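You operate a simulated robot arm through the tools that you are given. There is no shell and no other tool. Be economical: measure what you need, move in short steps, check, and stop when the job is done.

You are at the controls of a simulated robot arm. One attempt, no reset.

Task
Press the peg of the green peg tray home in the peg press.
Fine: then put it in the GOOD tray; one press; leave the carriage out. Where these are worked on the way, their far stop is far enough and under half their travel is too little: press carriage.

The check looks at the end state, three seconds after you hand in, the way a careful person would. Anything else that was tipped, shoved, dropped, spilled or broken makes it a failure.

Robot
A 5-joint arm with a two-finger parallel gripper, fixed in place. Base frame: the origin is at the foot of the arm, x ahead of it, y to its left, z up; the work surface is at about z = 0. Readings come in m, rad, newtons and seconds.
With the tool pointing down near the work surface it reaches from about 0.26 to 0.6 m from the base axis. Its first joint turns from -1.152 to 1.152 rad. The tool tilts only in the upright plane through the base axis and itself; it spins freely about its own axis. Payload 1.57 kg.
The tool frame sits at the grasp point between the pads (the TCP): z along the fingers, y along the line on which they close. The tips reach 0.03 m beyond it. The gripper opens to 0.08 m. The fingers are 0.017 m wide and 0.012 m thick; the gripper's body (0.04 by 0.082 m) begins 0.08 m behind the TCP.
Orientation is told as [roll, pitch, yaw] about the base's x, y, z axes, in that order, counted from this pose: with the fingers straight down and closing along the base's y, the tool's x points along the base's -x, its y along +y and its z along -z.

Tools
- The arm moves only by the tool jog_arm. Its argument "plan" is a list of rows, each a list of 2 entries, a list of its own where there are three numbers: the shift along the tool's x, y, z in m, then the turn, a rotation vector about the tool's x, y, z in degrees. In form: [[[tx, ty, tz], [ax, ay, az]], ...]. A call has 1 to 10 rows; each row shifts and turns the commanded pose from where the row before left it, along the tool's axes as they then stand. "jaw" is the closure, from 0 (fully open) to 1 (shut), set as the call begins (left out, the last holds). Rows are played at 5 a second. More than 0.05 m and 0.15 rad between two rows, or a gripper value outside its range, and nothing of the call is played. A pose out of reach is approached as far as the arm can. The call stops where the force on the tool passes 40 N (or 10 N more than at its start, if that is more) or the arm is blocked; 0.2 s more then pass. Each finger travels about 0.153 m/s and halts on what it meets, pressing with about 30 N; the grip force reading is that of the motor and also rises with nothing between the fingers. The clock runs only during rows and for 0.2 s after the last one: add rows that do not move to give the fingers time. The reply holds the time, the measured pose of the TCP, the force on the tool along the base axes, the opening and the grip force, in the units named above and with some noise, with the torque about the TCP (base axes, N m) and any sound that the robot's microphone picked up.
- Cameras (640 x 400 px; columns grow to the right, rows downward): "scene" is fixed at [0.0383, 0.407, 0.5049]; the picture's right is [-0.65, -0.76, 0.00], its down [-0.57, 0.48, -0.67] and it looks along [0.51, -0.43, -0.74] (base axes); focal length 214 px, centre (320, 200). "wrist" rides on the gripper at [0.072, -0.007, -0.122] in the tool frame; the picture's right is [0.09, 1.00, 0.00], its down [-0.84, 0.08, -0.54] and it looks along [-0.54, 0.05, 0.84] (tool axes); focal length 238 px, centre (320, 200). There is no depth. A picture from a camera that has moved, and an enlarged one, comes with that camera's place and axes in the base frame and with its lens.
- capture(camera): a new picture of that camera. The clock stands still meanwhile.
- enlarge(camera, box): a new picture of the part [left, top, right, bottom] of that camera's present view, enlarged. The clock stands still meanwhile.
- hand_in(): hands the job in; it is judged then, once.

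Work in short steps. Places have to be worked out from the pictures, the camera data and where the tool is seen: move nearer, look again, correct. Check each grasp and each placing, and mend what went wrong. You have 120 turns and 68 pictures in all, those below and enlarged ones among them. Open the gripper and draw the arm clear of the work before you hand the job in, unless the task says otherwise; then end with one line.

The tools are called as name(argument=value, ...) on one line, values as JSON. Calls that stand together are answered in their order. jog_arm: Moves the arm, as the interface text tells. Its arguments: {"type":"object","properties":{"plan":{"type":"array","items":{"type":"array"}},"jaw":{"type":"number"}},"required":["plan"]} The other tools are called the same way: capture (camera) takes a picture; enlarge (camera, box) takes an enlarged picture of a part of a camera's view; hand_in () hands the job in.

At the start:

```text
time_s: 0.0
eef_pos: [0.3256, -0.0061, 0.3737]
orientation: [0.001, -0.001, 0.001]
force: [-0.8, 0.0, -0.3]
torque: [-0.02, 0.02, 0.02]
finger_gap: 0.08
finger_force: 0.0
```

scene: 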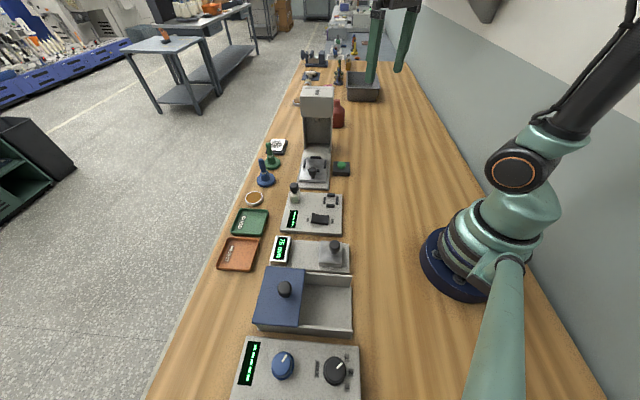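
wrist: 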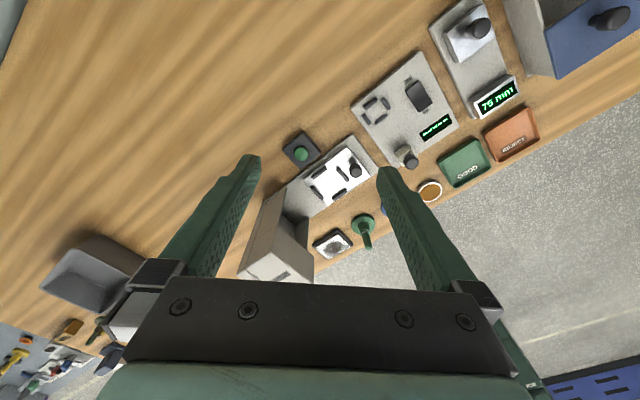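

I start by enlarging the work area in the scene view to identify the devices.

enlarge(camera="scene", box=[220, 70, 380, 190])

enlarge(camera="wrist", box=[220, 60, 560, 290])

enlarge(camera="scene", box=[200, 170, 380, 280])

```text
3.33 times, centred on (300, 130) of scene
camera zoom: at [0.0383, 0.407, 0.5049], right [-0.65, -0.76, 0.0], down [-0.57, 0.48, -0.67], along [0.51, -0.43, -0.74], focal length 715 px, centre (387, 433)
```

zoom: 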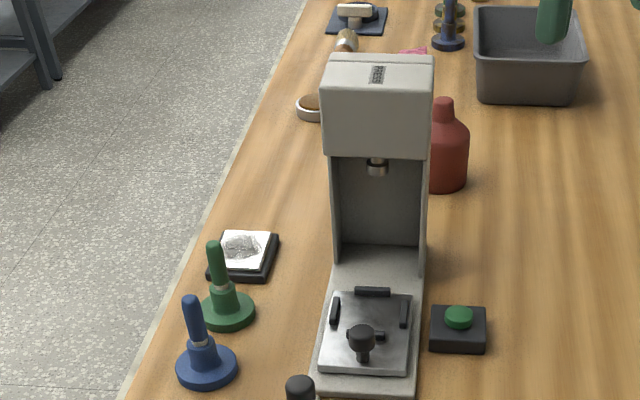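

```text
1.74 times, centred on (390, 175) of wrist
camera zoom: at [0.2548, -0.0138, 0.4966], right [-0.09, 1.0, 0.0], down [0.84, 0.08, 0.54], along [0.54, 0.05, -0.84], focal length 414 px, centre (198, 244)
```

zoom: 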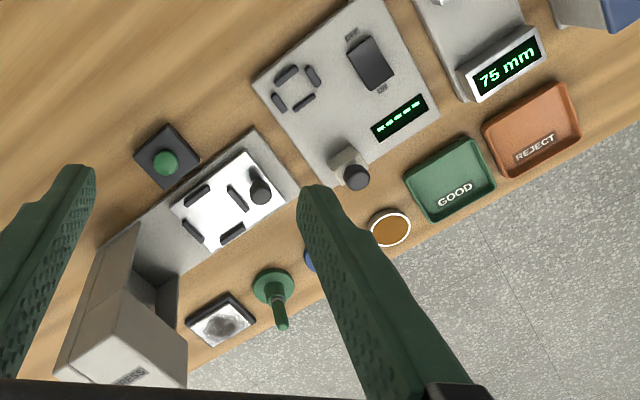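

```text
3.56 times, centred on (290, 225) of scene
camera zoom: at [0.0383, 0.407, 0.5049], right [-0.65, -0.76, 0.0], down [-0.57, 0.48, -0.67], along [0.51, -0.43, -0.74], focal length 763 px, centre (427, 111)
```

zoom: 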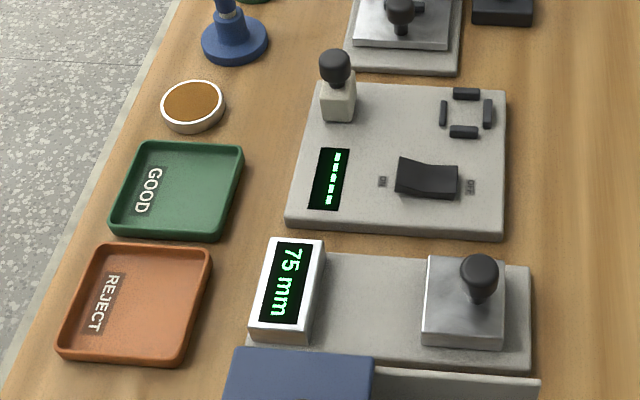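

Now a tighter look at the green/blue items and the press carriage.

enlarge(camera="scene", box=[245, 130, 309, 190])

enlarge(camera="scene", box=[290, 80, 370, 195])

enlarge(camera="scene", box=[285, 35, 405, 110])

```text
6.67 times, centred on (277, 160) of scene
camera zoom: at [0.0383, 0.407, 0.5049], right [-0.65, -0.76, 0.0], down [-0.57, 0.48, -0.67], along [0.51, -0.43, -0.74], focal length 1430 px, centre (607, 467)
```

zoom: 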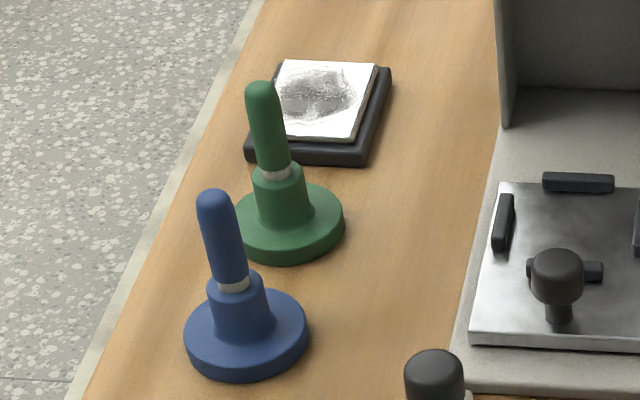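

```text
3.48 times, centred on (330, 138) of scene
camera zoom: at [0.0383, 0.407, 0.5049], right [-0.65, -0.76, 0.0], down [-0.57, 0.48, -0.67], along [0.51, -0.43, -0.74], focal length 746 px, centre (285, 417)
```

zoom: 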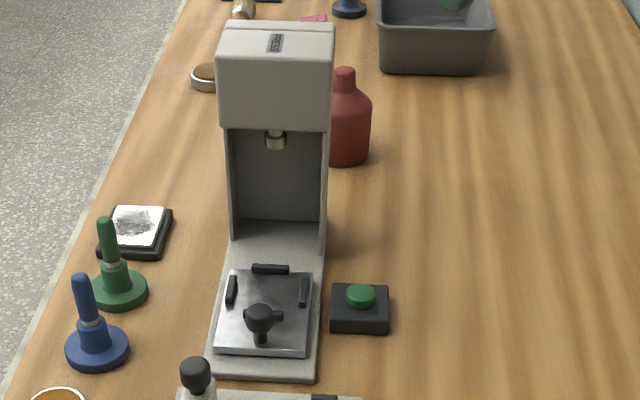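

```text
5.33 times, centred on (345, 72) of scene
camera zoom: at [0.0383, 0.407, 0.5049], right [-0.65, -0.76, 0.0], down [-0.57, 0.48, -0.67], along [0.51, -0.43, -0.74], focal length 1144 px, centre (187, 880)
```

zoom: 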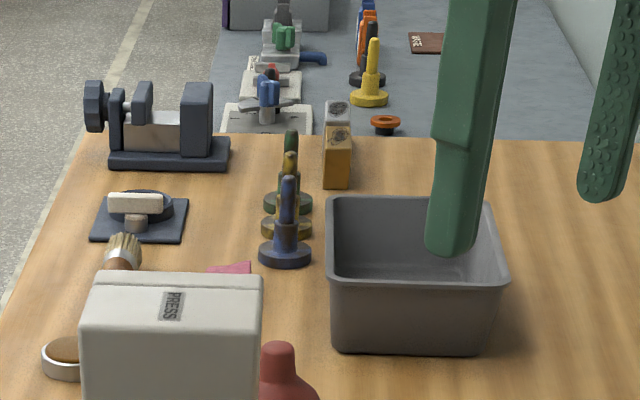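

The peg trays look like the flanged holders with a peg and a bare shaft ring. The green one is near (0.65, 0.13), the carriage near (0.51, 0.04), the button near (0.435, -0.03) and GOOD near (0.45, 0.325). I move closer for a better look.

jog_arm(plan=[[[-0.03, 0.0265, 0.02], [0, 0, 0]], [[-0.03, 0.0265, 0.02], [0, 0, 0]], [[-0.03, 0.0265, 0.02], [0, 0, 0]], [[-0.03, 0.0265, 0.02], [0, 0, 0]], [[0, 0, 0], [0, 0, 0]]], jaw=0)

capture(camera="wrist")

```text
time_s: 1.2
eef_pos: [0.4467, 0.0996, 0.2947]
orientation: [0.0, 0.0, 0.0]
force: [-0.4, -0.3, 0.3]
torque: [0.01, 0.01, -0.01]
finger_gap: 0.08
finger_force: 0.0
```

```text
59 pictures are left
camera wrist: at [0.3751, 0.0929, 0.4167], right [-0.09, 1.0, 0.0], down [0.84, 0.08, 0.54], along [0.54, 0.05, -0.84], focal length 238 px, centre (320, 200)
```

wrist: 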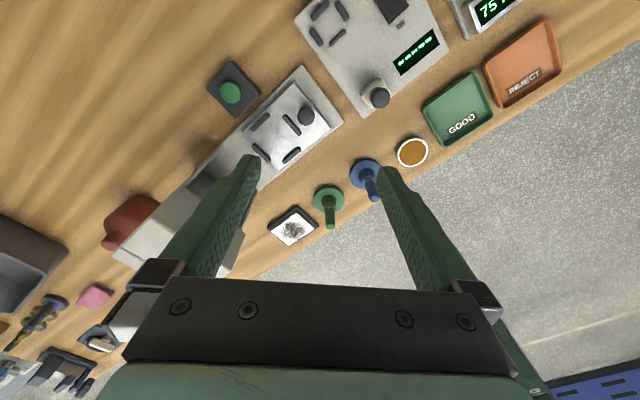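

Good view. I enlarge the key parts to measure them.

enlarge(camera="wrist", box=[270, 140, 400, 240])

enlarge(camera="wrist", box=[190, 50, 350, 200])

```text
4.00 times, centred on (335, 190) of wrist
camera zoom: at [0.3751, 0.0929, 0.4167], right [-0.09, 1.0, 0.0], down [0.84, 0.08, 0.54], along [0.54, 0.05, -0.84], focal length 953 px, centre (260, 240)
```

zoom: 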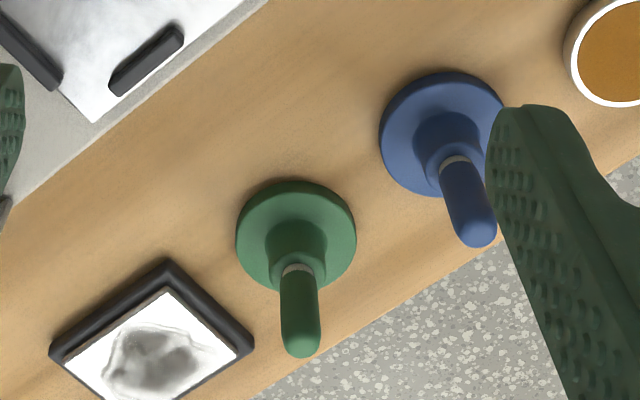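

```text
2.67 times, centred on (270, 125) of wrist
camera zoom: at [0.3751, 0.0929, 0.4167], right [-0.09, 1.0, 0.0], down [0.84, 0.08, 0.54], along [0.54, 0.05, -0.84], focal length 636 px, centre (453, 400)
```

zoom: 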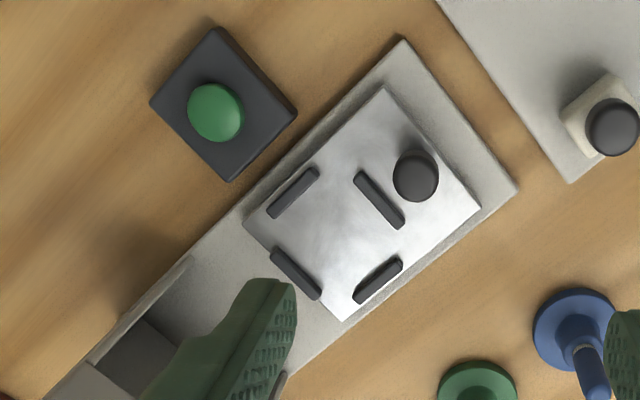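

I estimate the green holder at (0.633, 0.135), with disc Ø about 0.06, boss Ø about 0.03 up to z≈0.037 and peg top at z≈0.095. The nest centre is near (0.510, 0.034) with the plate at z≈0.03. The holder is at radius 0.65, so I yaw towards it and tilt the tool outward.

jog_arm(plan=[[[0, 0, 0], [0, 0, -6]], [[0, 0, 0], [0, 0, -6]], [[0, 0, 0], [0, -8, 0]], [[0, 0, 0], [0, -8, 0]], [[0, 0, 0], [0, -8, 0]], [[0, 0, 0], [0, 0, 0]]])

```text
time_s: 2.6
eef_pos: [0.4452, 0.0981, 0.2951]
orientation: [0.004, -0.42, 0.21]
force: [0.5, 0.1, 0.7]
torque: [0.01, -0.02, -0.01]
finger_gap: 0.0797
finger_force: 0.1
```

Now I move out to above the green holder, with the TCP about 0.15 high.

jog_arm(plan=[[[-0.0191, -0.0008, 0.035], [0, 0, 0]], [[-0.0191, -0.0008, 0.035], [0, 0, 0]], [[-0.0191, -0.0008, 0.035], [0, 0, 0]], [[-0.0191, -0.0008, 0.035], [0, 0, 0]], [[-0.0191, -0.0008, 0.035], [0, 0, 0]], [[-0.0191, -0.0008, 0.035], [0, 0, 0]], [[0, 0, 0], [0, 0, 0]]])

capture(camera="wrist")

enlarge(camera="scene", box=[230, 90, 350, 190])

```text
time_s: 4.2
eef_pos: [0.6327, 0.1336, 0.1483]
orientation: [-0.001, -0.418, 0.209]
force: [0.5, -0.2, 0.4]
torque: [0.03, -0.03, 0.02]
finger_gap: 0.0801
finger_force: 0.0
```

```text
56 pictures are left
camera wrist: at [0.5217, 0.1039, 0.2312], right [-0.29, 0.96, -0.04], down [0.52, 0.19, 0.84], along [0.81, 0.22, -0.55], focal length 238 px, centre (320, 200)
```

wrist: 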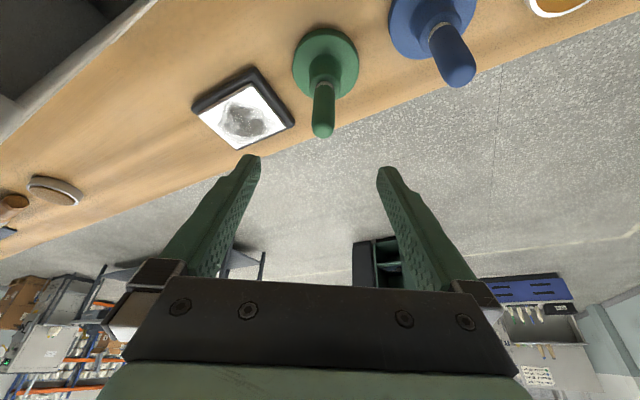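

```text
4.00 times, centred on (290, 140) of scene
camera zoom: at [0.0383, 0.407, 0.5049], right [-0.65, -0.76, 0.0], down [-0.57, 0.48, -0.67], along [0.51, -0.43, -0.74], focal length 858 px, centre (440, 440)
```

zoom: 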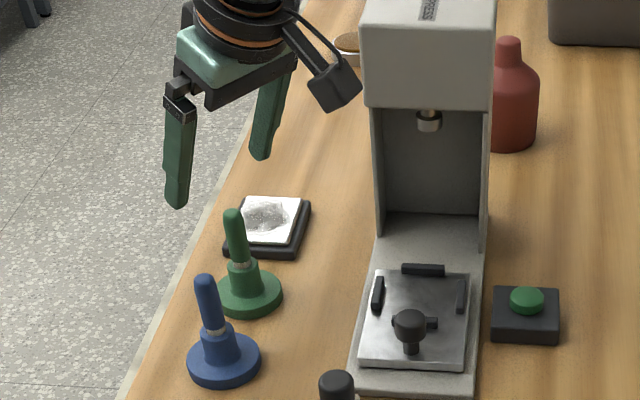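

The reach is fine, and the refined holder centre is about (0.631, 0.134). I descend so the fingertips straddle the boss, with the TCP at z≈0.048 and pulled back radially for the tilt.

jog_arm(plan=[[[0.0127, 0.0002, 0.0217], [0, 0, 0]], [[0.0127, 0.0002, 0.0217], [0, 0, 0]], [[0.0127, 0, 0.0217], [0, 0, 0]], [[0.0127, 0, 0.0217], [0, 0, 0]], [[0, 0, 0], [0, 0, 0]]])

capture(camera="wrist")

enlarge(camera="scene", box=[240, 110, 310, 185])

```text
time_s: 5.4
eef_pos: [0.6225, 0.1336, 0.0492]
orientation: [0.001, -0.419, 0.208]
force: [0.2, 1.1, 1.2]
torque: [0.01, 0.0, 0.03]
finger_gap: 0.08
finger_force: 0.0
```

```text
54 pictures are left
camera wrist: at [0.5111, 0.1025, 0.1311], right [-0.29, 0.96, -0.04], down [0.52, 0.19, 0.84], along [0.81, 0.22, -0.55], focal length 238 px, centre (320, 200)
```

wrist: 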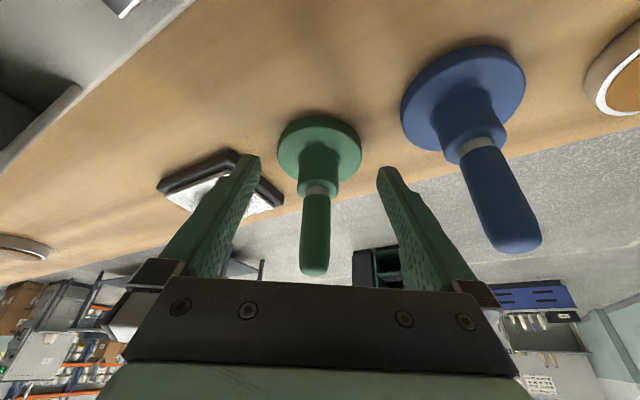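

```text
5.33 times, centred on (275, 148) of scene
camera zoom: at [0.0383, 0.407, 0.5049], right [-0.65, -0.76, 0.0], down [-0.57, 0.48, -0.67], along [0.51, -0.43, -0.74], focal length 1144 px, centre (560, 480)
```

zoom: 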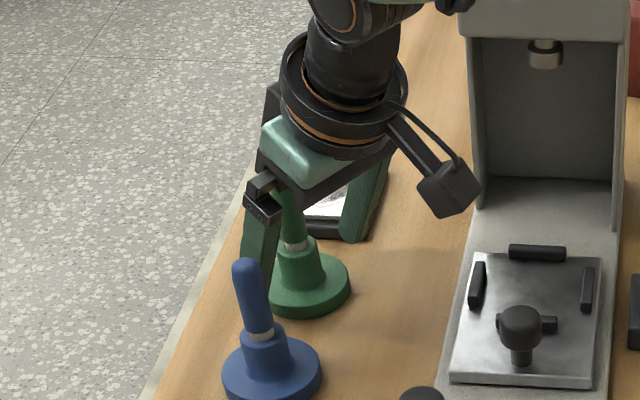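

The boss is centred between the fingertips, so I close on it.

jog_arm(plan=[[[0, 0, 0], [0, 0, 0]], [[0, 0, 0], [0, 0, 0]], [[0, 0, 0], [0, 0, 0]], [[0, 0, 0], [0, 0, 0]]], jaw=1)

capture(camera="wrist")

```text
time_s: 6.4
eef_pos: [0.6223, 0.1343, 0.0505]
orientation: [0.0, -0.419, 0.21]
force: [0.8, -1.5, -0.1]
torque: [-0.02, -0.01, -0.03]
finger_gap: 0.0266
finger_force: 30.2
```

```text
52 pictures are left
camera wrist: at [0.5111, 0.1025, 0.1313], right [-0.29, 0.96, -0.04], down [0.52, 0.19, 0.84], along [0.81, 0.22, -0.55], focal length 238 px, centre (320, 200)
```

wrist: 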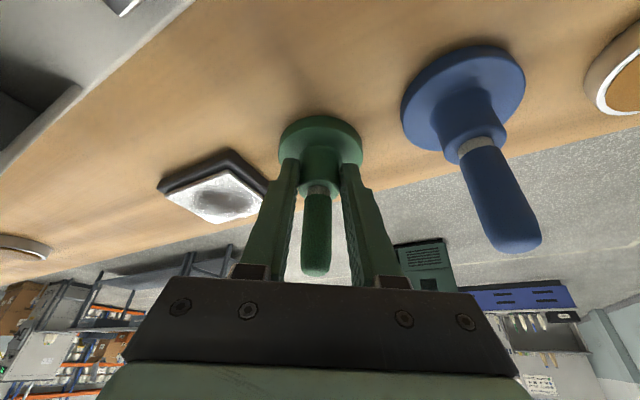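

The gap of 0.0266 m means the boss is held. I lift straight up 0.07.

jog_arm(plan=[[[-0.0095, 0, -0.0213], [0, 0, 0]], [[-0.0095, 0, -0.0213], [0, 0, 0]], [[-0.0095, 0, -0.0213], [0, 0, 0]], [[0, 0, 0], [0, 0, 0]]])

capture(camera="wrist")

```text
time_s: 7.4
eef_pos: [0.6242, 0.1319, 0.1202]
orientation: [0.0, -0.42, 0.21]
force: [0.7, -0.3, -0.1]
torque: [0.0, 0.0, 0.0]
finger_gap: 0.0267
finger_force: 30.3
```

```text
51 pictures are left
camera wrist: at [0.513, 0.1016, 0.2029], right [-0.29, 0.96, -0.04], down [0.52, 0.19, 0.84], along [0.81, 0.22, -0.55], focal length 238 px, centre (320, 200)
```

wrist: 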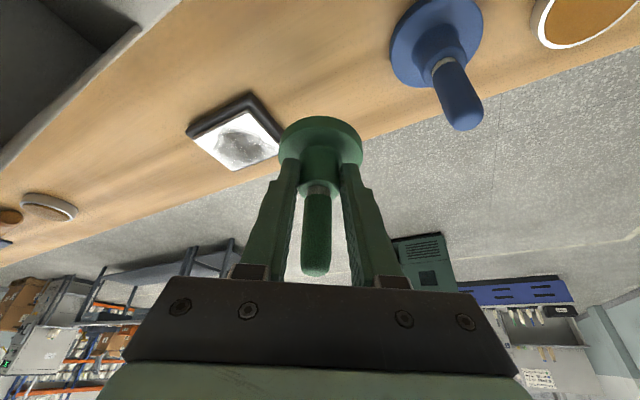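

It is held upright with no slip. I retract radially and rise to carry height, then swing the azimuth to face the nest.

jog_arm(plan=[[[0.0263, 0, -0.0227], [0, 0, 0]], [[0.0263, 0, -0.0227], [0, 0, 0]], [[0.0263, 0, -0.0227], [0, 0, 0]], [[0.0263, 0, -0.0227], [0, 0, 0]], [[0, -0.0179, 0], [0.83, 0, 1.87]], [[0, -0.0179, 0], [0.83, 0, 1.87]], [[0, -0.0179, 0], [0.83, 0, 1.87]], [[0, -0.0179, 0], [0.83, 0, 1.87]], [[0, 0, 0], [0, 0, 0]]])

capture(camera="wrist")

enlarge(camera="scene", box=[260, 70, 380, 195])

```text
time_s: 9.4
eef_pos: [0.5051, 0.0352, 0.1581]
orientation: [0.001, -0.421, 0.067]
force: [-0.8, 0.1, -1.1]
torque: [0.0, -0.01, 0.01]
finger_gap: 0.0265
finger_force: 30.0
```

```text
50 pictures are left
camera wrist: at [0.39, 0.0206, 0.2405], right [-0.15, 0.99, -0.04], down [0.54, 0.11, 0.84], along [0.83, 0.11, -0.55], focal length 238 px, centre (320, 200)
```

wrist: 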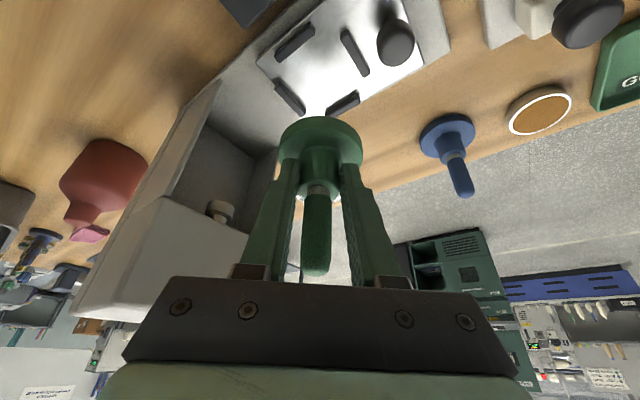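

```text
3.20 times, centred on (320, 132) of scene
camera zoom: at [0.0383, 0.407, 0.5049], right [-0.65, -0.76, 0.0], down [-0.57, 0.48, -0.67], along [0.51, -0.43, -0.74], focal length 686 px, centre (320, 416)
```

zoom: 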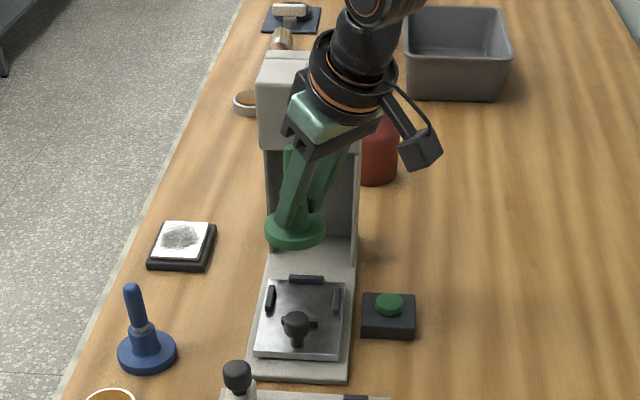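

The object is still held well. I enlarge the nest in both views to refine its position before lowering.

enlarge(camera="wrist", box=[240, 0, 440, 180])

enlarge(camera="scene", box=[295, 130, 345, 195])

```text
2.22 times, centred on (340, 90) of wrist
camera zoom: at [0.39, 0.0206, 0.2405], right [-0.15, 0.99, -0.04], down [0.54, 0.11, 0.84], along [0.83, 0.11, -0.55], focal length 530 px, centre (276, 444)
```

zoom: 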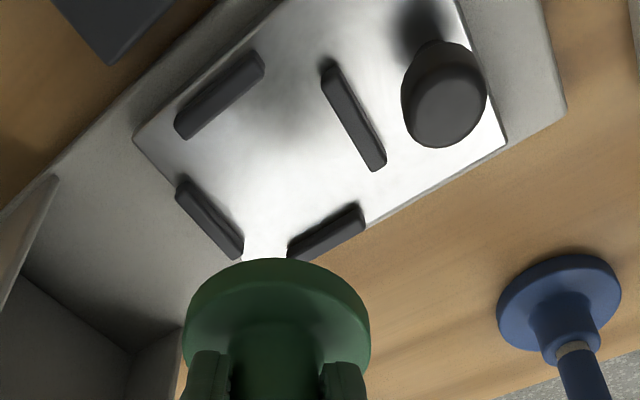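

```text
6.15 times, centred on (320, 162) of scene
camera zoom: at [0.0383, 0.407, 0.5049], right [-0.65, -0.76, 0.0], down [-0.57, 0.48, -0.67], along [0.51, -0.43, -0.74], focal length 1320 px, centre (320, 431)
```

zoom: 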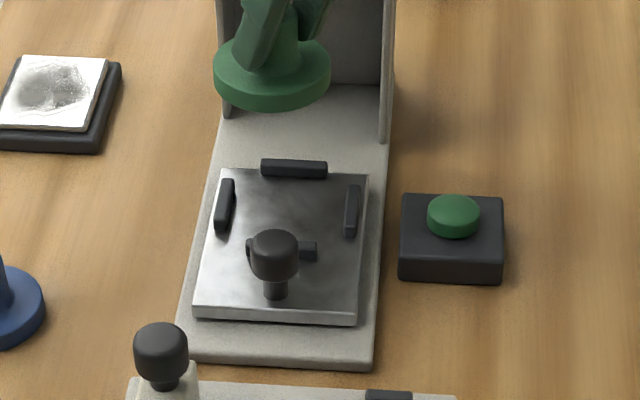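

Combining the rays, I put the nest at about (0.506, 0.032) with z≈0.033. The object is now at about (0.514, 0.035). I lower to about 1.2 cm above the plate with that correction, then look again.

jog_arm(plan=[[[0.011, -0.0008, 0.0183], [0, 0, 0]], [[0.011, -0.0008, 0.0183], [0, 0, 0]], [[0.011, -0.0008, 0.0183], [0, 0, 0]], [[0, 0, 0], [0, 0, 0]]])

enlarge(camera="wrist", box=[220, 60, 420, 220])

enlarge(camera="scene", box=[285, 120, 355, 195])

```text
time_s: 10.4
eef_pos: [0.4956, 0.03, 0.0959]
orientation: [-0.002, -0.42, 0.067]
force: [-0.6, 0.3, -1.3]
torque: [0.01, -0.01, -0.01]
finger_gap: 0.0265
finger_force: 29.7
```

```text
2.50 times, centred on (320, 140) of wrist
camera zoom: at [0.3807, 0.0163, 0.1784], right [-0.15, 0.99, -0.04], down [0.54, 0.11, 0.84], along [0.83, 0.1, -0.55], focal length 596 px, centre (320, 350)
```

zoom: 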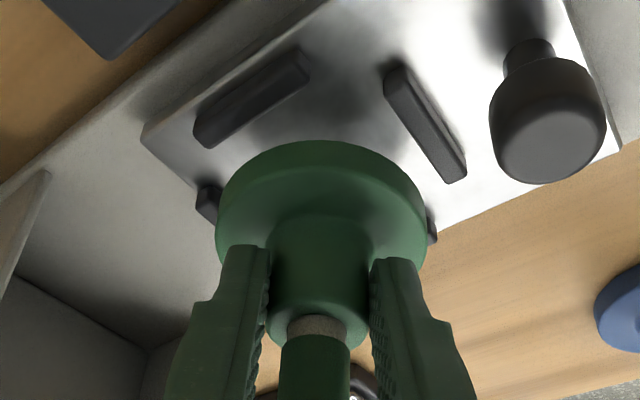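

```text
5.33 times, centred on (320, 158) of scene
camera zoom: at [0.0383, 0.407, 0.5049], right [-0.65, -0.76, 0.0], down [-0.57, 0.48, -0.67], along [0.51, -0.43, -0.74], focal length 1144 px, centre (320, 427)
```

zoom: 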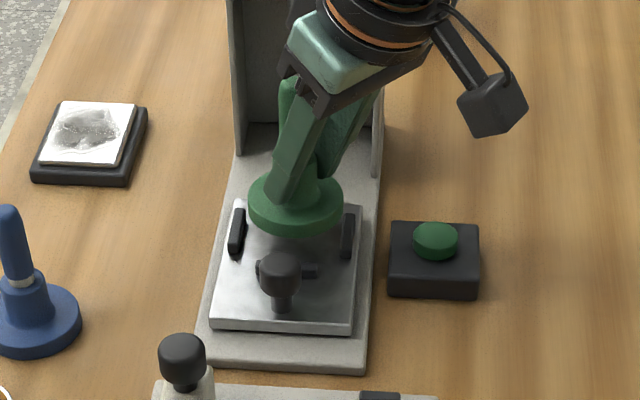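

The alignment is close, with the two views differing by only 1–3 mm. I lower a little more with a +1 mm y nudge, then judge directly against the bars.

jog_arm(plan=[[[0.0024, 0.0012, 0.0055], [0, 0, 0]], [[0, 0, 0], [0, 0, 0]]])

enlarge(camera="wrist", box=[260, 80, 400, 180])

enlarge(camera="scene", box=[295, 145, 345, 185])

```text
time_s: 11.0
eef_pos: [0.4968, 0.0306, 0.0897]
orientation: [-0.002, -0.421, 0.068]
force: [0.6, 0.1, -0.6]
torque: [0.02, 0.02, 0.0]
finger_gap: 0.0268
finger_force: 30.2
```

```text
4.00 times, centred on (330, 130) of wrist
camera zoom: at [0.3813, 0.0171, 0.1723], right [-0.15, 0.99, -0.04], down [0.54, 0.11, 0.84], along [0.83, 0.1, -0.55], focal length 953 px, centre (280, 480)
```

zoom: 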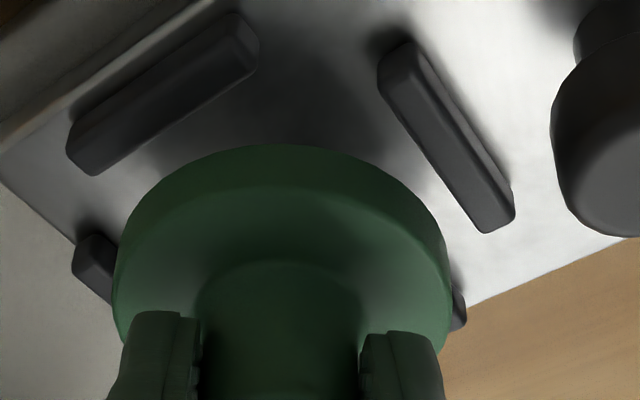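

```text
10.00 times, centred on (320, 165) of scene
camera zoom: at [0.0383, 0.407, 0.5049], right [-0.65, -0.76, 0.0], down [-0.57, 0.48, -0.67], along [0.51, -0.43, -0.74], focal length 2145 px, centre (320, 550)
```

zoom: 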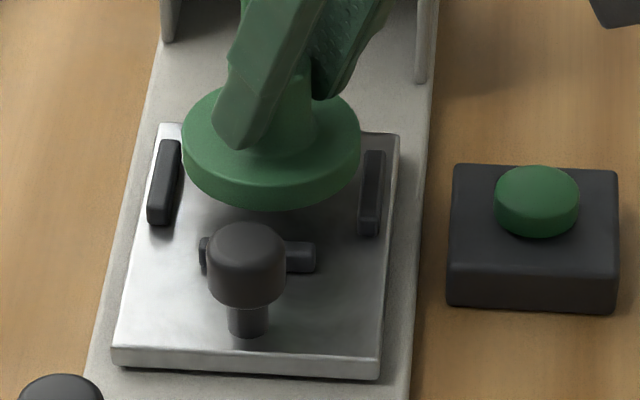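

On a re-derivation from both views, the disc is at about (0.5125, 0.0295) and the nest at about (0.5095, 0.033), with plate z≈0.025 and bar tops ≈0.035. I shift by (-2.4, +3.3) mm, lower slightly and look again.

jog_arm(plan=[[[0.0032, 0.0034, 0.0018], [0, 0, 0]], [[0, 0, 0], [0, 0, 0]]])

enlarge(camera="wrist", box=[260, 80, 400, 180])

enlarge(camera="scene", box=[295, 145, 345, 185])

```text
time_s: 11.6
eef_pos: [0.4924, 0.034, 0.0863]
orientation: [0.002, -0.42, 0.067]
force: [0.2, -0.8, -0.7]
torque: [0.02, 0.03, -0.03]
finger_gap: 0.0265
finger_force: 29.9
```

```text
4.00 times, centred on (330, 130) of wrist
camera zoom: at [0.3787, 0.02, 0.1687], right [-0.15, 0.99, -0.04], down [0.54, 0.11, 0.84], along [0.83, 0.11, -0.55], focal length 953 px, centre (280, 480)
```

zoom: 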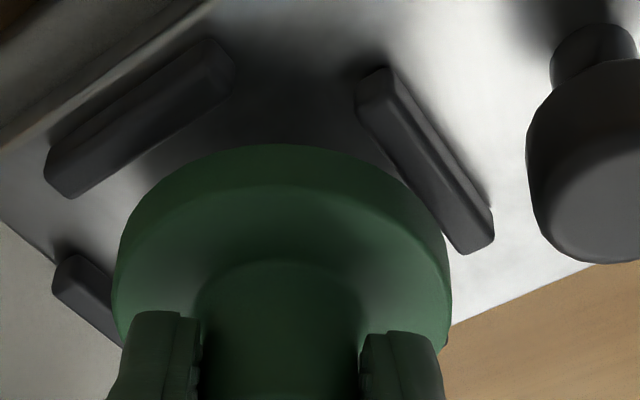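

```text
10.00 times, centred on (320, 165) of scene
camera zoom: at [0.0383, 0.407, 0.5049], right [-0.65, -0.76, 0.0], down [-0.57, 0.48, -0.67], along [0.51, -0.43, -0.74], focal length 2145 px, centre (320, 550)
```

zoom: 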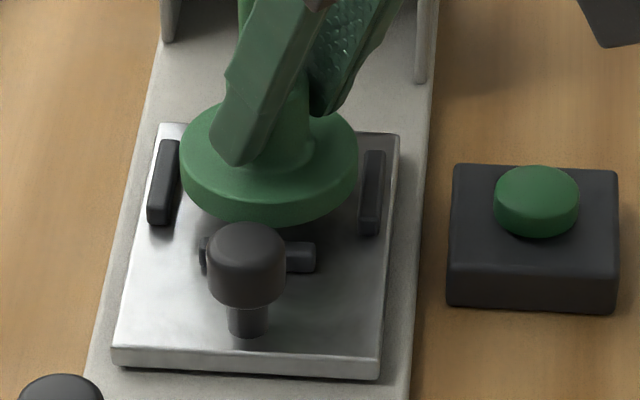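

The estimates now agree to within about 2 mm. I take one very close scene look to judge lateral clearance to the side bars.

enlarge(camera="scene", box=[305, 155, 335, 175])

```text
16.00 times, centred on (320, 165) of scene
camera zoom: at [0.0383, 0.407, 0.5049], right [-0.65, -0.76, 0.0], down [-0.57, 0.48, -0.67], along [0.51, -0.43, -0.74], focal length 3432 px, centre (320, 760)
```

zoom: 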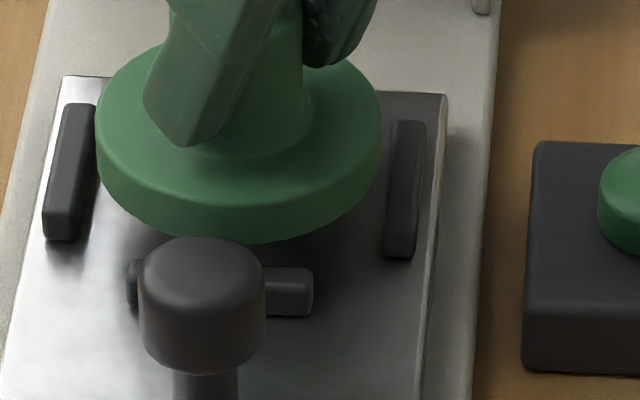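

Lateral is centred to within about 1 mm, and along the press axis I move about 1.5 mm toward the knob. Then I lower gently and watch the force.

jog_arm(plan=[[[0.0013, 0.0007, -0.0006], [0, 0, 0]], [[0.0016, 0, 0.0037], [0, 0, 0]], [[0.0008, 0, 0.0018], [0, 0, 0]], [[0, 0, 0], [0, 0, 0]]])

enlarge(camera="scene", box=[305, 155, 335, 175])

enlarge(camera="wrist", box=[260, 80, 400, 180])

```text
time_s: 12.6
eef_pos: [0.492, 0.0349, 0.0802]
orientation: [0.003, -0.421, 0.066]
force: [1.0, -0.6, -1.5]
torque: [-0.01, 0.0, 0.0]
finger_gap: 0.0265
finger_force: 29.7
```

```text
16.00 times, centred on (320, 165) of scene
camera zoom: at [0.0383, 0.407, 0.5049], right [-0.65, -0.76, 0.0], down [-0.57, 0.48, -0.67], along [0.51, -0.43, -0.74], focal length 3432 px, centre (320, 760)
```

zoom: 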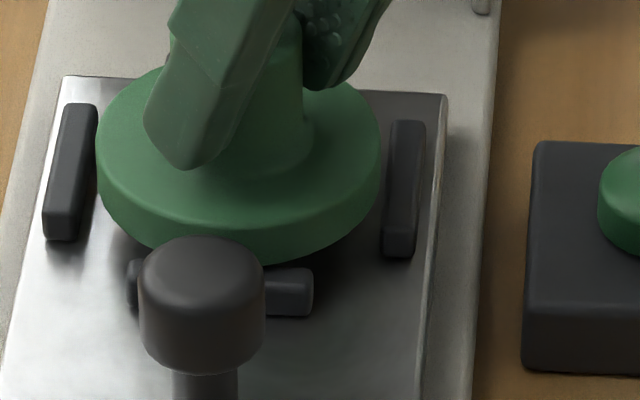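

```text
4.00 times, centred on (330, 130) of wrist
camera zoom: at [0.3779, 0.0206, 0.1633], right [-0.15, 0.99, -0.04], down [0.54, 0.11, 0.84], along [0.83, 0.11, -0.55], focal length 953 px, centre (280, 480)
```

zoom: 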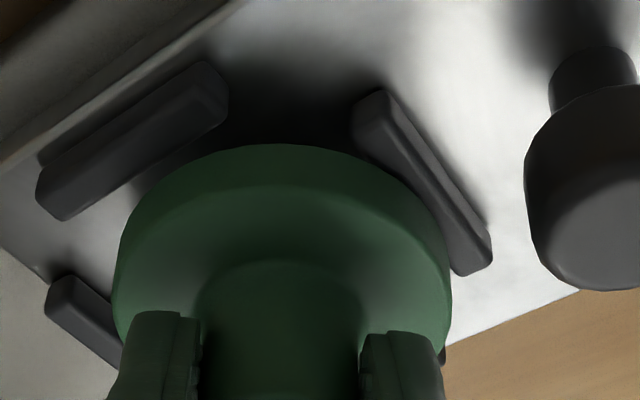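

No contact yet. I check closely whether the disc edge overlaps the knob-side bar.

enlarge(camera="wrist", box=[335, 95, 385, 155])

enlarge(camera="wrist", box=[265, 90, 325, 170])

```text
6.67 times, centred on (360, 125) of wrist
camera zoom: at [0.3779, 0.0206, 0.1633], right [-0.15, 0.99, -0.04], down [0.54, 0.11, 0.84], along [0.83, 0.11, -0.55], focal length 1589 px, centre (53, 700)
```

zoom: 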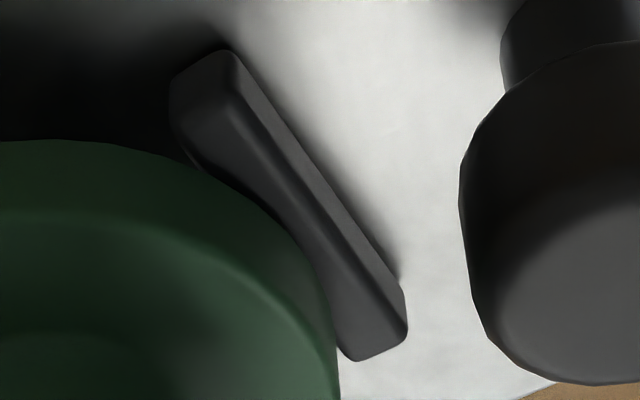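

```text
5.00 times, centred on (295, 130) of wrist
camera zoom: at [0.3779, 0.0206, 0.1633], right [-0.15, 0.99, -0.04], down [0.54, 0.11, 0.84], along [0.83, 0.11, -0.55], focal length 1192 px, centre (445, 550)
```

zoom: 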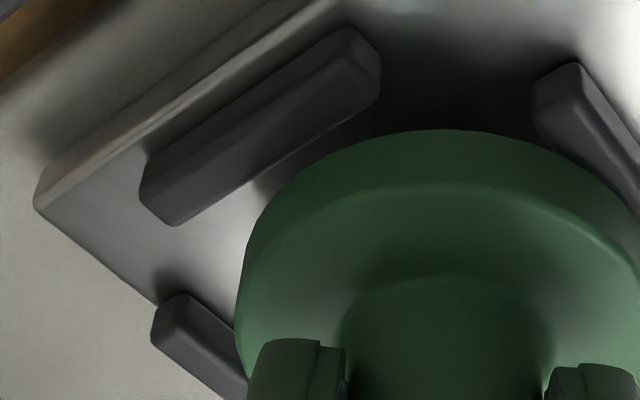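

The disc visibly overhangs the knob-side bar while still sitting about 4 mm above the bar tops, so the plate is lower than I assumed. I shift about 6 mm along the press axis away from the knob and recheck.

jog_arm(plan=[[[-0.0039, -0.0042, 0.0018], [0, 0, 0]], [[0.0008, 0, 0.0018], [0, 0, 0]], [[0, 0, 0], [0, 0, 0]]])

enlarge(camera="wrist", box=[260, 80, 400, 180])

enlarge(camera="scene", box=[305, 155, 335, 175])

```text
time_s: 13.4
eef_pos: [0.4976, 0.0303, 0.0785]
orientation: [-0.003, -0.42, 0.067]
force: [0.0, 0.0, 0.3]
torque: [0.0, 0.05, 0.01]
finger_gap: 0.0264
finger_force: 30.3
```

```text
4.00 times, centred on (330, 130) of wrist
camera zoom: at [0.3828, 0.0171, 0.1612], right [-0.15, 0.99, -0.04], down [0.54, 0.11, 0.84], along [0.83, 0.1, -0.55], focal length 953 px, centre (280, 480)
```

zoom: 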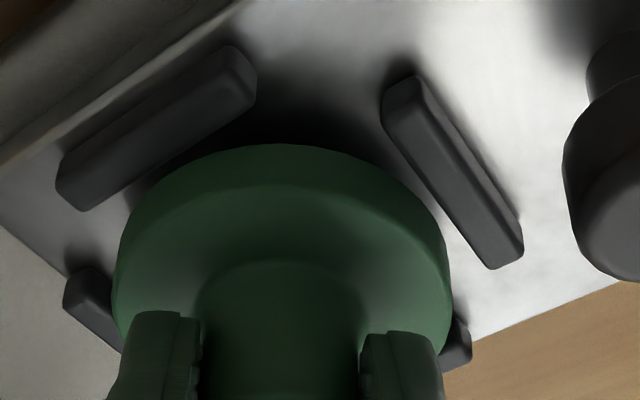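

```text
16.00 times, centred on (320, 165) of scene
camera zoom: at [0.0383, 0.407, 0.5049], right [-0.65, -0.76, 0.0], down [-0.57, 0.48, -0.67], along [0.51, -0.43, -0.74], focal length 3432 px, centre (320, 760)
```

zoom: 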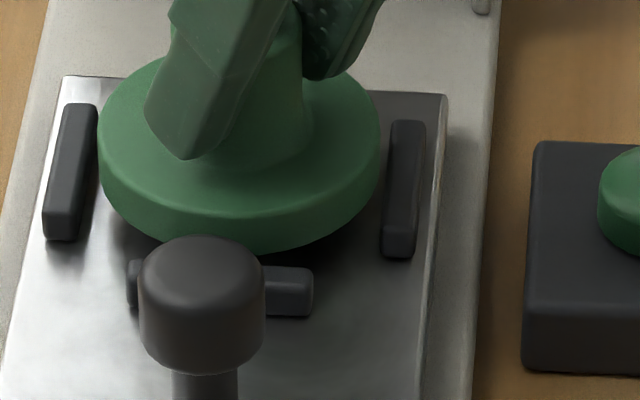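

Now it looks balanced between the bars. I add 1 mm more along the axis and lower in small steps to feel the plate.

jog_arm(plan=[[[0.0008, -0.0009, 0.004], [0, 0, 0]], [[0.0008, 0, 0.0018], [0, 0, 0]], [[0, 0, 0], [0, 0, 0]]])

enlarge(camera="wrist", box=[260, 80, 400, 180])

```text
time_s: 14.2
eef_pos: [0.4988, 0.0304, 0.0724]
orientation: [-0.002, -0.419, 0.066]
force: [0.8, 0.3, -0.4]
torque: [-0.02, 0.05, 0.02]
finger_gap: 0.0266
finger_force: 29.6
```

```text
4.00 times, centred on (330, 130) of wrist
camera zoom: at [0.3837, 0.0168, 0.1556], right [-0.15, 0.99, -0.04], down [0.54, 0.11, 0.84], along [0.83, 0.1, -0.55], focal length 953 px, centre (280, 480)
```

zoom: 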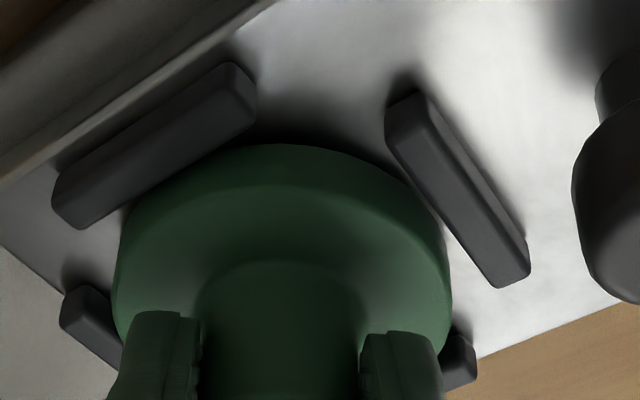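

It fits between the bars with no force. I continue lowering.

jog_arm(plan=[[[0.0008, 0, 0.0018], [0, 0, 0]], [[0.0008, 0, 0.0018], [0, 0, 0]], [[0, 0, 0], [0, 0, 0]]])

enlarge(camera="wrist", box=[260, 80, 400, 180])

enlarge(camera="scene", box=[305, 155, 335, 175])

```text
time_s: 15.0
eef_pos: [0.4989, 0.0305, 0.0702]
orientation: [-0.002, -0.423, 0.066]
force: [-4.2, -2.1, 15.2]
torque: [-0.04, 0.19, 0.03]
finger_gap: 0.0264
finger_force: 30.1
```

```text
4.00 times, centred on (330, 130) of wrist
camera zoom: at [0.3844, 0.0167, 0.1525], right [-0.15, 0.99, -0.04], down [0.53, 0.11, 0.84], along [0.83, 0.1, -0.55], focal length 953 px, centre (280, 480)
```

zoom: 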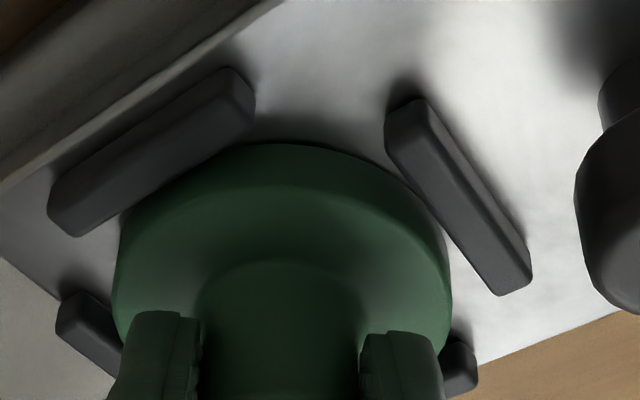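

```text
16.00 times, centred on (320, 165) of scene
camera zoom: at [0.0382, 0.407, 0.5049], right [-0.65, -0.76, 0.0], down [-0.57, 0.48, -0.67], along [0.51, -0.43, -0.74], focal length 3432 px, centre (320, 760)
```

zoom: 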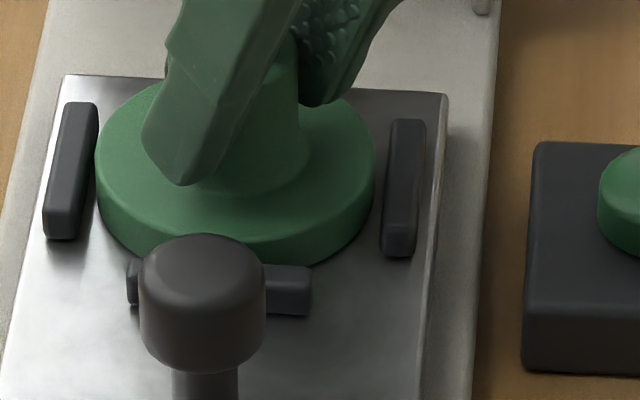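

Contact at TCP z≈0.070 puts the disc bottom at about 0.0205, the plausible plate height, with gaps on both sides. I relieve the pressure and open.

jog_arm(plan=[[[-0.0006, 0, -0.0014], [0, 0, 0]], [[0, 0, 0], [0, 0, 0]]])

jog_arm(plan=[[[0, 0, 0], [0, 0, 0]], [[0, 0, 0], [0, 0, 0]], [[0, 0, 0], [0, 0, 0]]], jaw=0.3)

enlarge(camera="scene", box=[295, 145, 345, 185])

```text
time_s: 15.6
eef_pos: [0.4984, 0.0311, 0.0699]
orientation: [-0.002, -0.421, 0.066]
force: [2.2, 1.1, 5.9]
torque: [0.11, -0.16, 0.0]
finger_gap: 0.0267
finger_force: 30.4
```

```text
time_s: 16.4
eef_pos: [0.4972, 0.0311, 0.0703]
orientation: [0.0, -0.42, 0.067]
force: [-1.0, 0.1, 0.8]
torque: [-0.02, 0.01, -0.01]
finger_gap: 0.0561
finger_force: 0.0
```

```text
10.00 times, centred on (320, 165) of scene
camera zoom: at [0.0383, 0.407, 0.5049], right [-0.65, -0.76, 0.0], down [-0.57, 0.48, -0.67], along [0.51, -0.43, -0.74], focal length 2145 px, centre (320, 550)
```

zoom: 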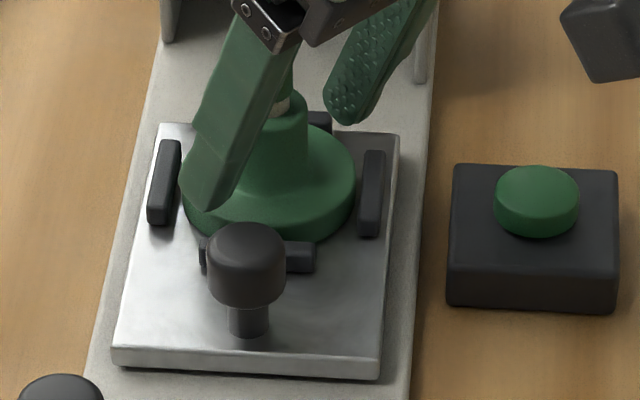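

It looks seated inside the bars. I withdraw vertically.

jog_arm(plan=[[[-0.0102, 0, -0.0228], [0, 0, 0]], [[-0.0102, 0, -0.0228], [0, 0, 0]], [[-0.0102, 0, -0.0228], [0, 0, 0]], [[-0.0102, 0, -0.0228], [0, 0, 0]], [[0, 0, 0], [0, 0, 0]]])

capture(camera="wrist")

enlarge(camera="scene", box=[295, 135, 345, 185])

```text
time_s: 17.6
eef_pos: [0.4968, 0.0322, 0.1692]
orientation: [-0.002, -0.419, 0.066]
force: [0.0, 0.2, -0.1]
torque: [0.0, 0.0, 0.0]
finger_gap: 0.056
finger_force: 0.1
```

```text
29 pictures are left
camera wrist: at [0.3837, 0.018, 0.2522], right [-0.15, 0.99, -0.04], down [0.54, 0.11, 0.84], along [0.83, 0.1, -0.55], focal length 238 px, centre (320, 200)
```

wrist: 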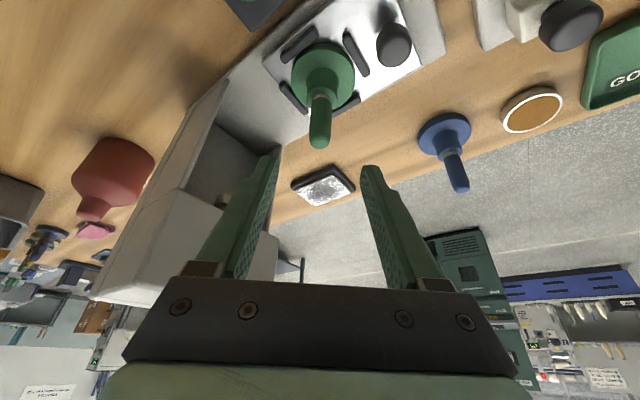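

```text
8.00 times, centred on (320, 160) of scene
camera zoom: at [0.0383, 0.407, 0.5049], right [-0.65, -0.76, 0.0], down [-0.57, 0.48, -0.67], along [0.51, -0.43, -0.74], focal length 1716 px, centre (320, 520)
```

zoom: 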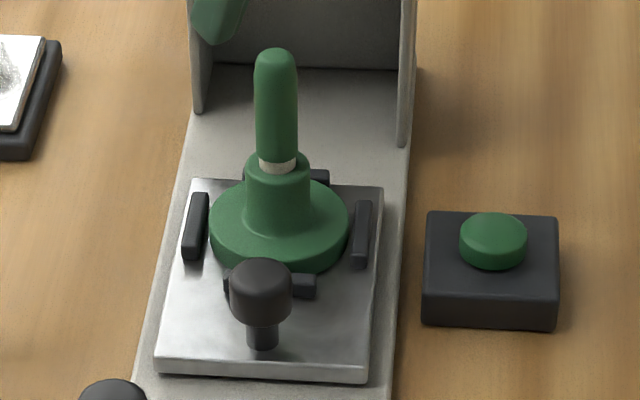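

The holder is seated and centred. The carriage knob is at about (0.463, 0.0775) with its top at z≈0.057, and the press axis runs roughly along (0.73, -0.685). I retract and swing over the knob at height.

jog_arm(plan=[[[0.031, 0, -0.0138], [0, 0, 0]], [[0, 0.0158, 0], [-0.77, 0, -1.73]], [[0, 0.0158, 0], [-0.77, 0, -1.73]], [[0, 0.0158, 0], [-0.77, 0, -1.73]], [[0.0143, 0, 0.032], [0, 0, 0]], [[0, 0, 0], [0, 0, 0]]])

capture(camera="wrist")

enlarge(camera="scene", box=[280, 115, 360, 200])

```text
time_s: 19.0
eef_pos: [0.4579, 0.0735, 0.1347]
orientation: [0.0, -0.419, 0.163]
force: [-0.7, 0.5, 0.9]
torque: [-0.05, 0.05, -0.01]
finger_gap: 0.0561
finger_force: 0.1
```

```text
27 pictures are left
camera wrist: at [0.3457, 0.0489, 0.2167], right [-0.25, 0.97, -0.04], down [0.52, 0.17, 0.84], along [0.82, 0.19, -0.55], focal length 238 px, centre (320, 200)
```

wrist: 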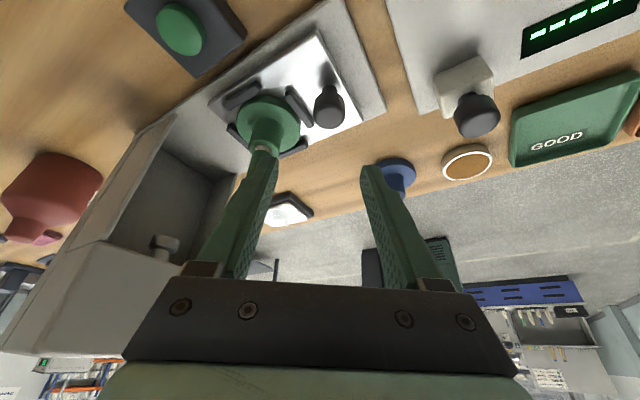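

```text
4.71 times, centred on (320, 158) of scene
camera zoom: at [0.0383, 0.407, 0.5049], right [-0.65, -0.76, 0.0], down [-0.57, 0.48, -0.67], along [0.51, -0.43, -0.74], focal length 1009 px, centre (320, 400)
```

zoom: 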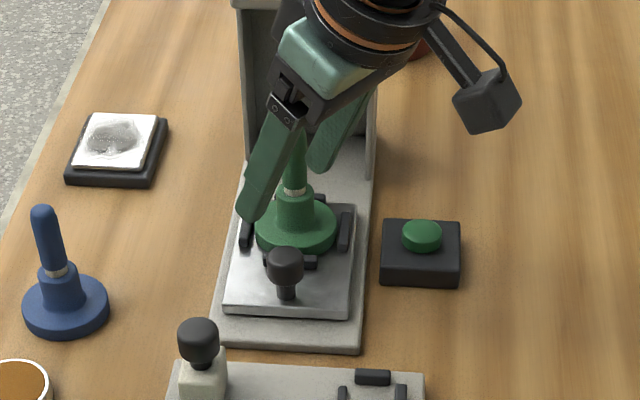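

The knob is refined to about (0.465, 0.078). I descend so the fingertips straddle the knob head while staying above the nest bars, with the TCP at z≈0.066.

jog_arm(plan=[[[0.0096, 0.0033, 0.0208], [0, 0, 0]], [[0.0096, 0, 0.0208], [0, 0, 0]], [[0.0097, 0, 0.0208], [0, 0, 0]], [[0, 0, 0], [0, 0, 0]]])

enlarge(camera="wrist", box=[220, 60, 420, 220])

enlarge(camera="scene", box=[285, 140, 345, 190])

```text
time_s: 20.0
eef_pos: [0.4565, 0.0778, 0.0655]
orientation: [0.001, -0.419, 0.168]
force: [-0.4, 0.5, 0.0]
torque: [0.02, 0.01, 0.01]
finger_gap: 0.0558
finger_force: 0.1
```

```text
2.50 times, centred on (320, 140) of wrist
camera zoom: at [0.3439, 0.0521, 0.1481], right [-0.25, 0.97, -0.04], down [0.52, 0.17, 0.84], along [0.82, 0.19, -0.55], focal length 596 px, centre (320, 350)
```

zoom: 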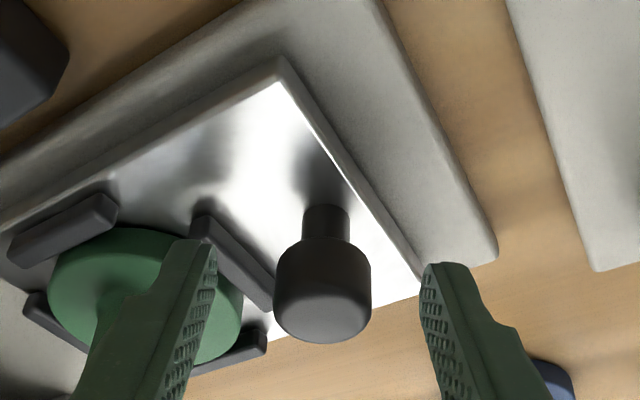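

```text
8.00 times, centred on (315, 165) of scene
camera zoom: at [0.0383, 0.407, 0.5049], right [-0.65, -0.76, 0.0], down [-0.57, 0.48, -0.67], along [0.51, -0.43, -0.74], focal length 1716 px, centre (360, 480)
```

zoom: 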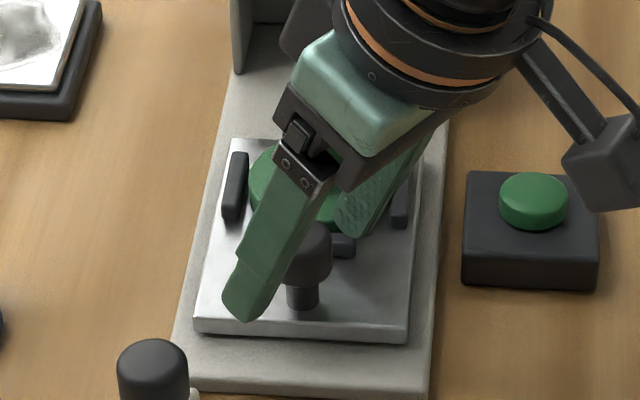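

The knob is centred between the fingers, so I close.

jog_arm(plan=[[[0, 0, 0], [0, 0, 0]], [[0, 0, 0], [0, 0, 0]], [[0, 0, 0], [0, 0, 0]]], jaw=1)

enlarge(camera="wrist", box=[220, 60, 420, 220])

```text
time_s: 20.8
eef_pos: [0.4576, 0.0784, 0.0657]
orientation: [0.002, -0.42, 0.166]
force: [7.0, 8.3, -11.1]
torque: [0.21, -0.55, -0.01]
finger_gap: 0.0255
finger_force: 36.9
```

```text
2.50 times, centred on (320, 140) of wrist
camera zoom: at [0.344, 0.0524, 0.1482], right [-0.25, 0.97, -0.04], down [0.52, 0.17, 0.84], along [0.82, 0.19, -0.55], focal length 596 px, centre (320, 350)
```

zoom: 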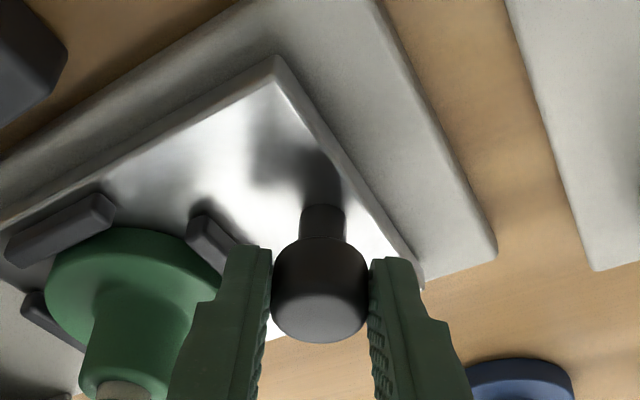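

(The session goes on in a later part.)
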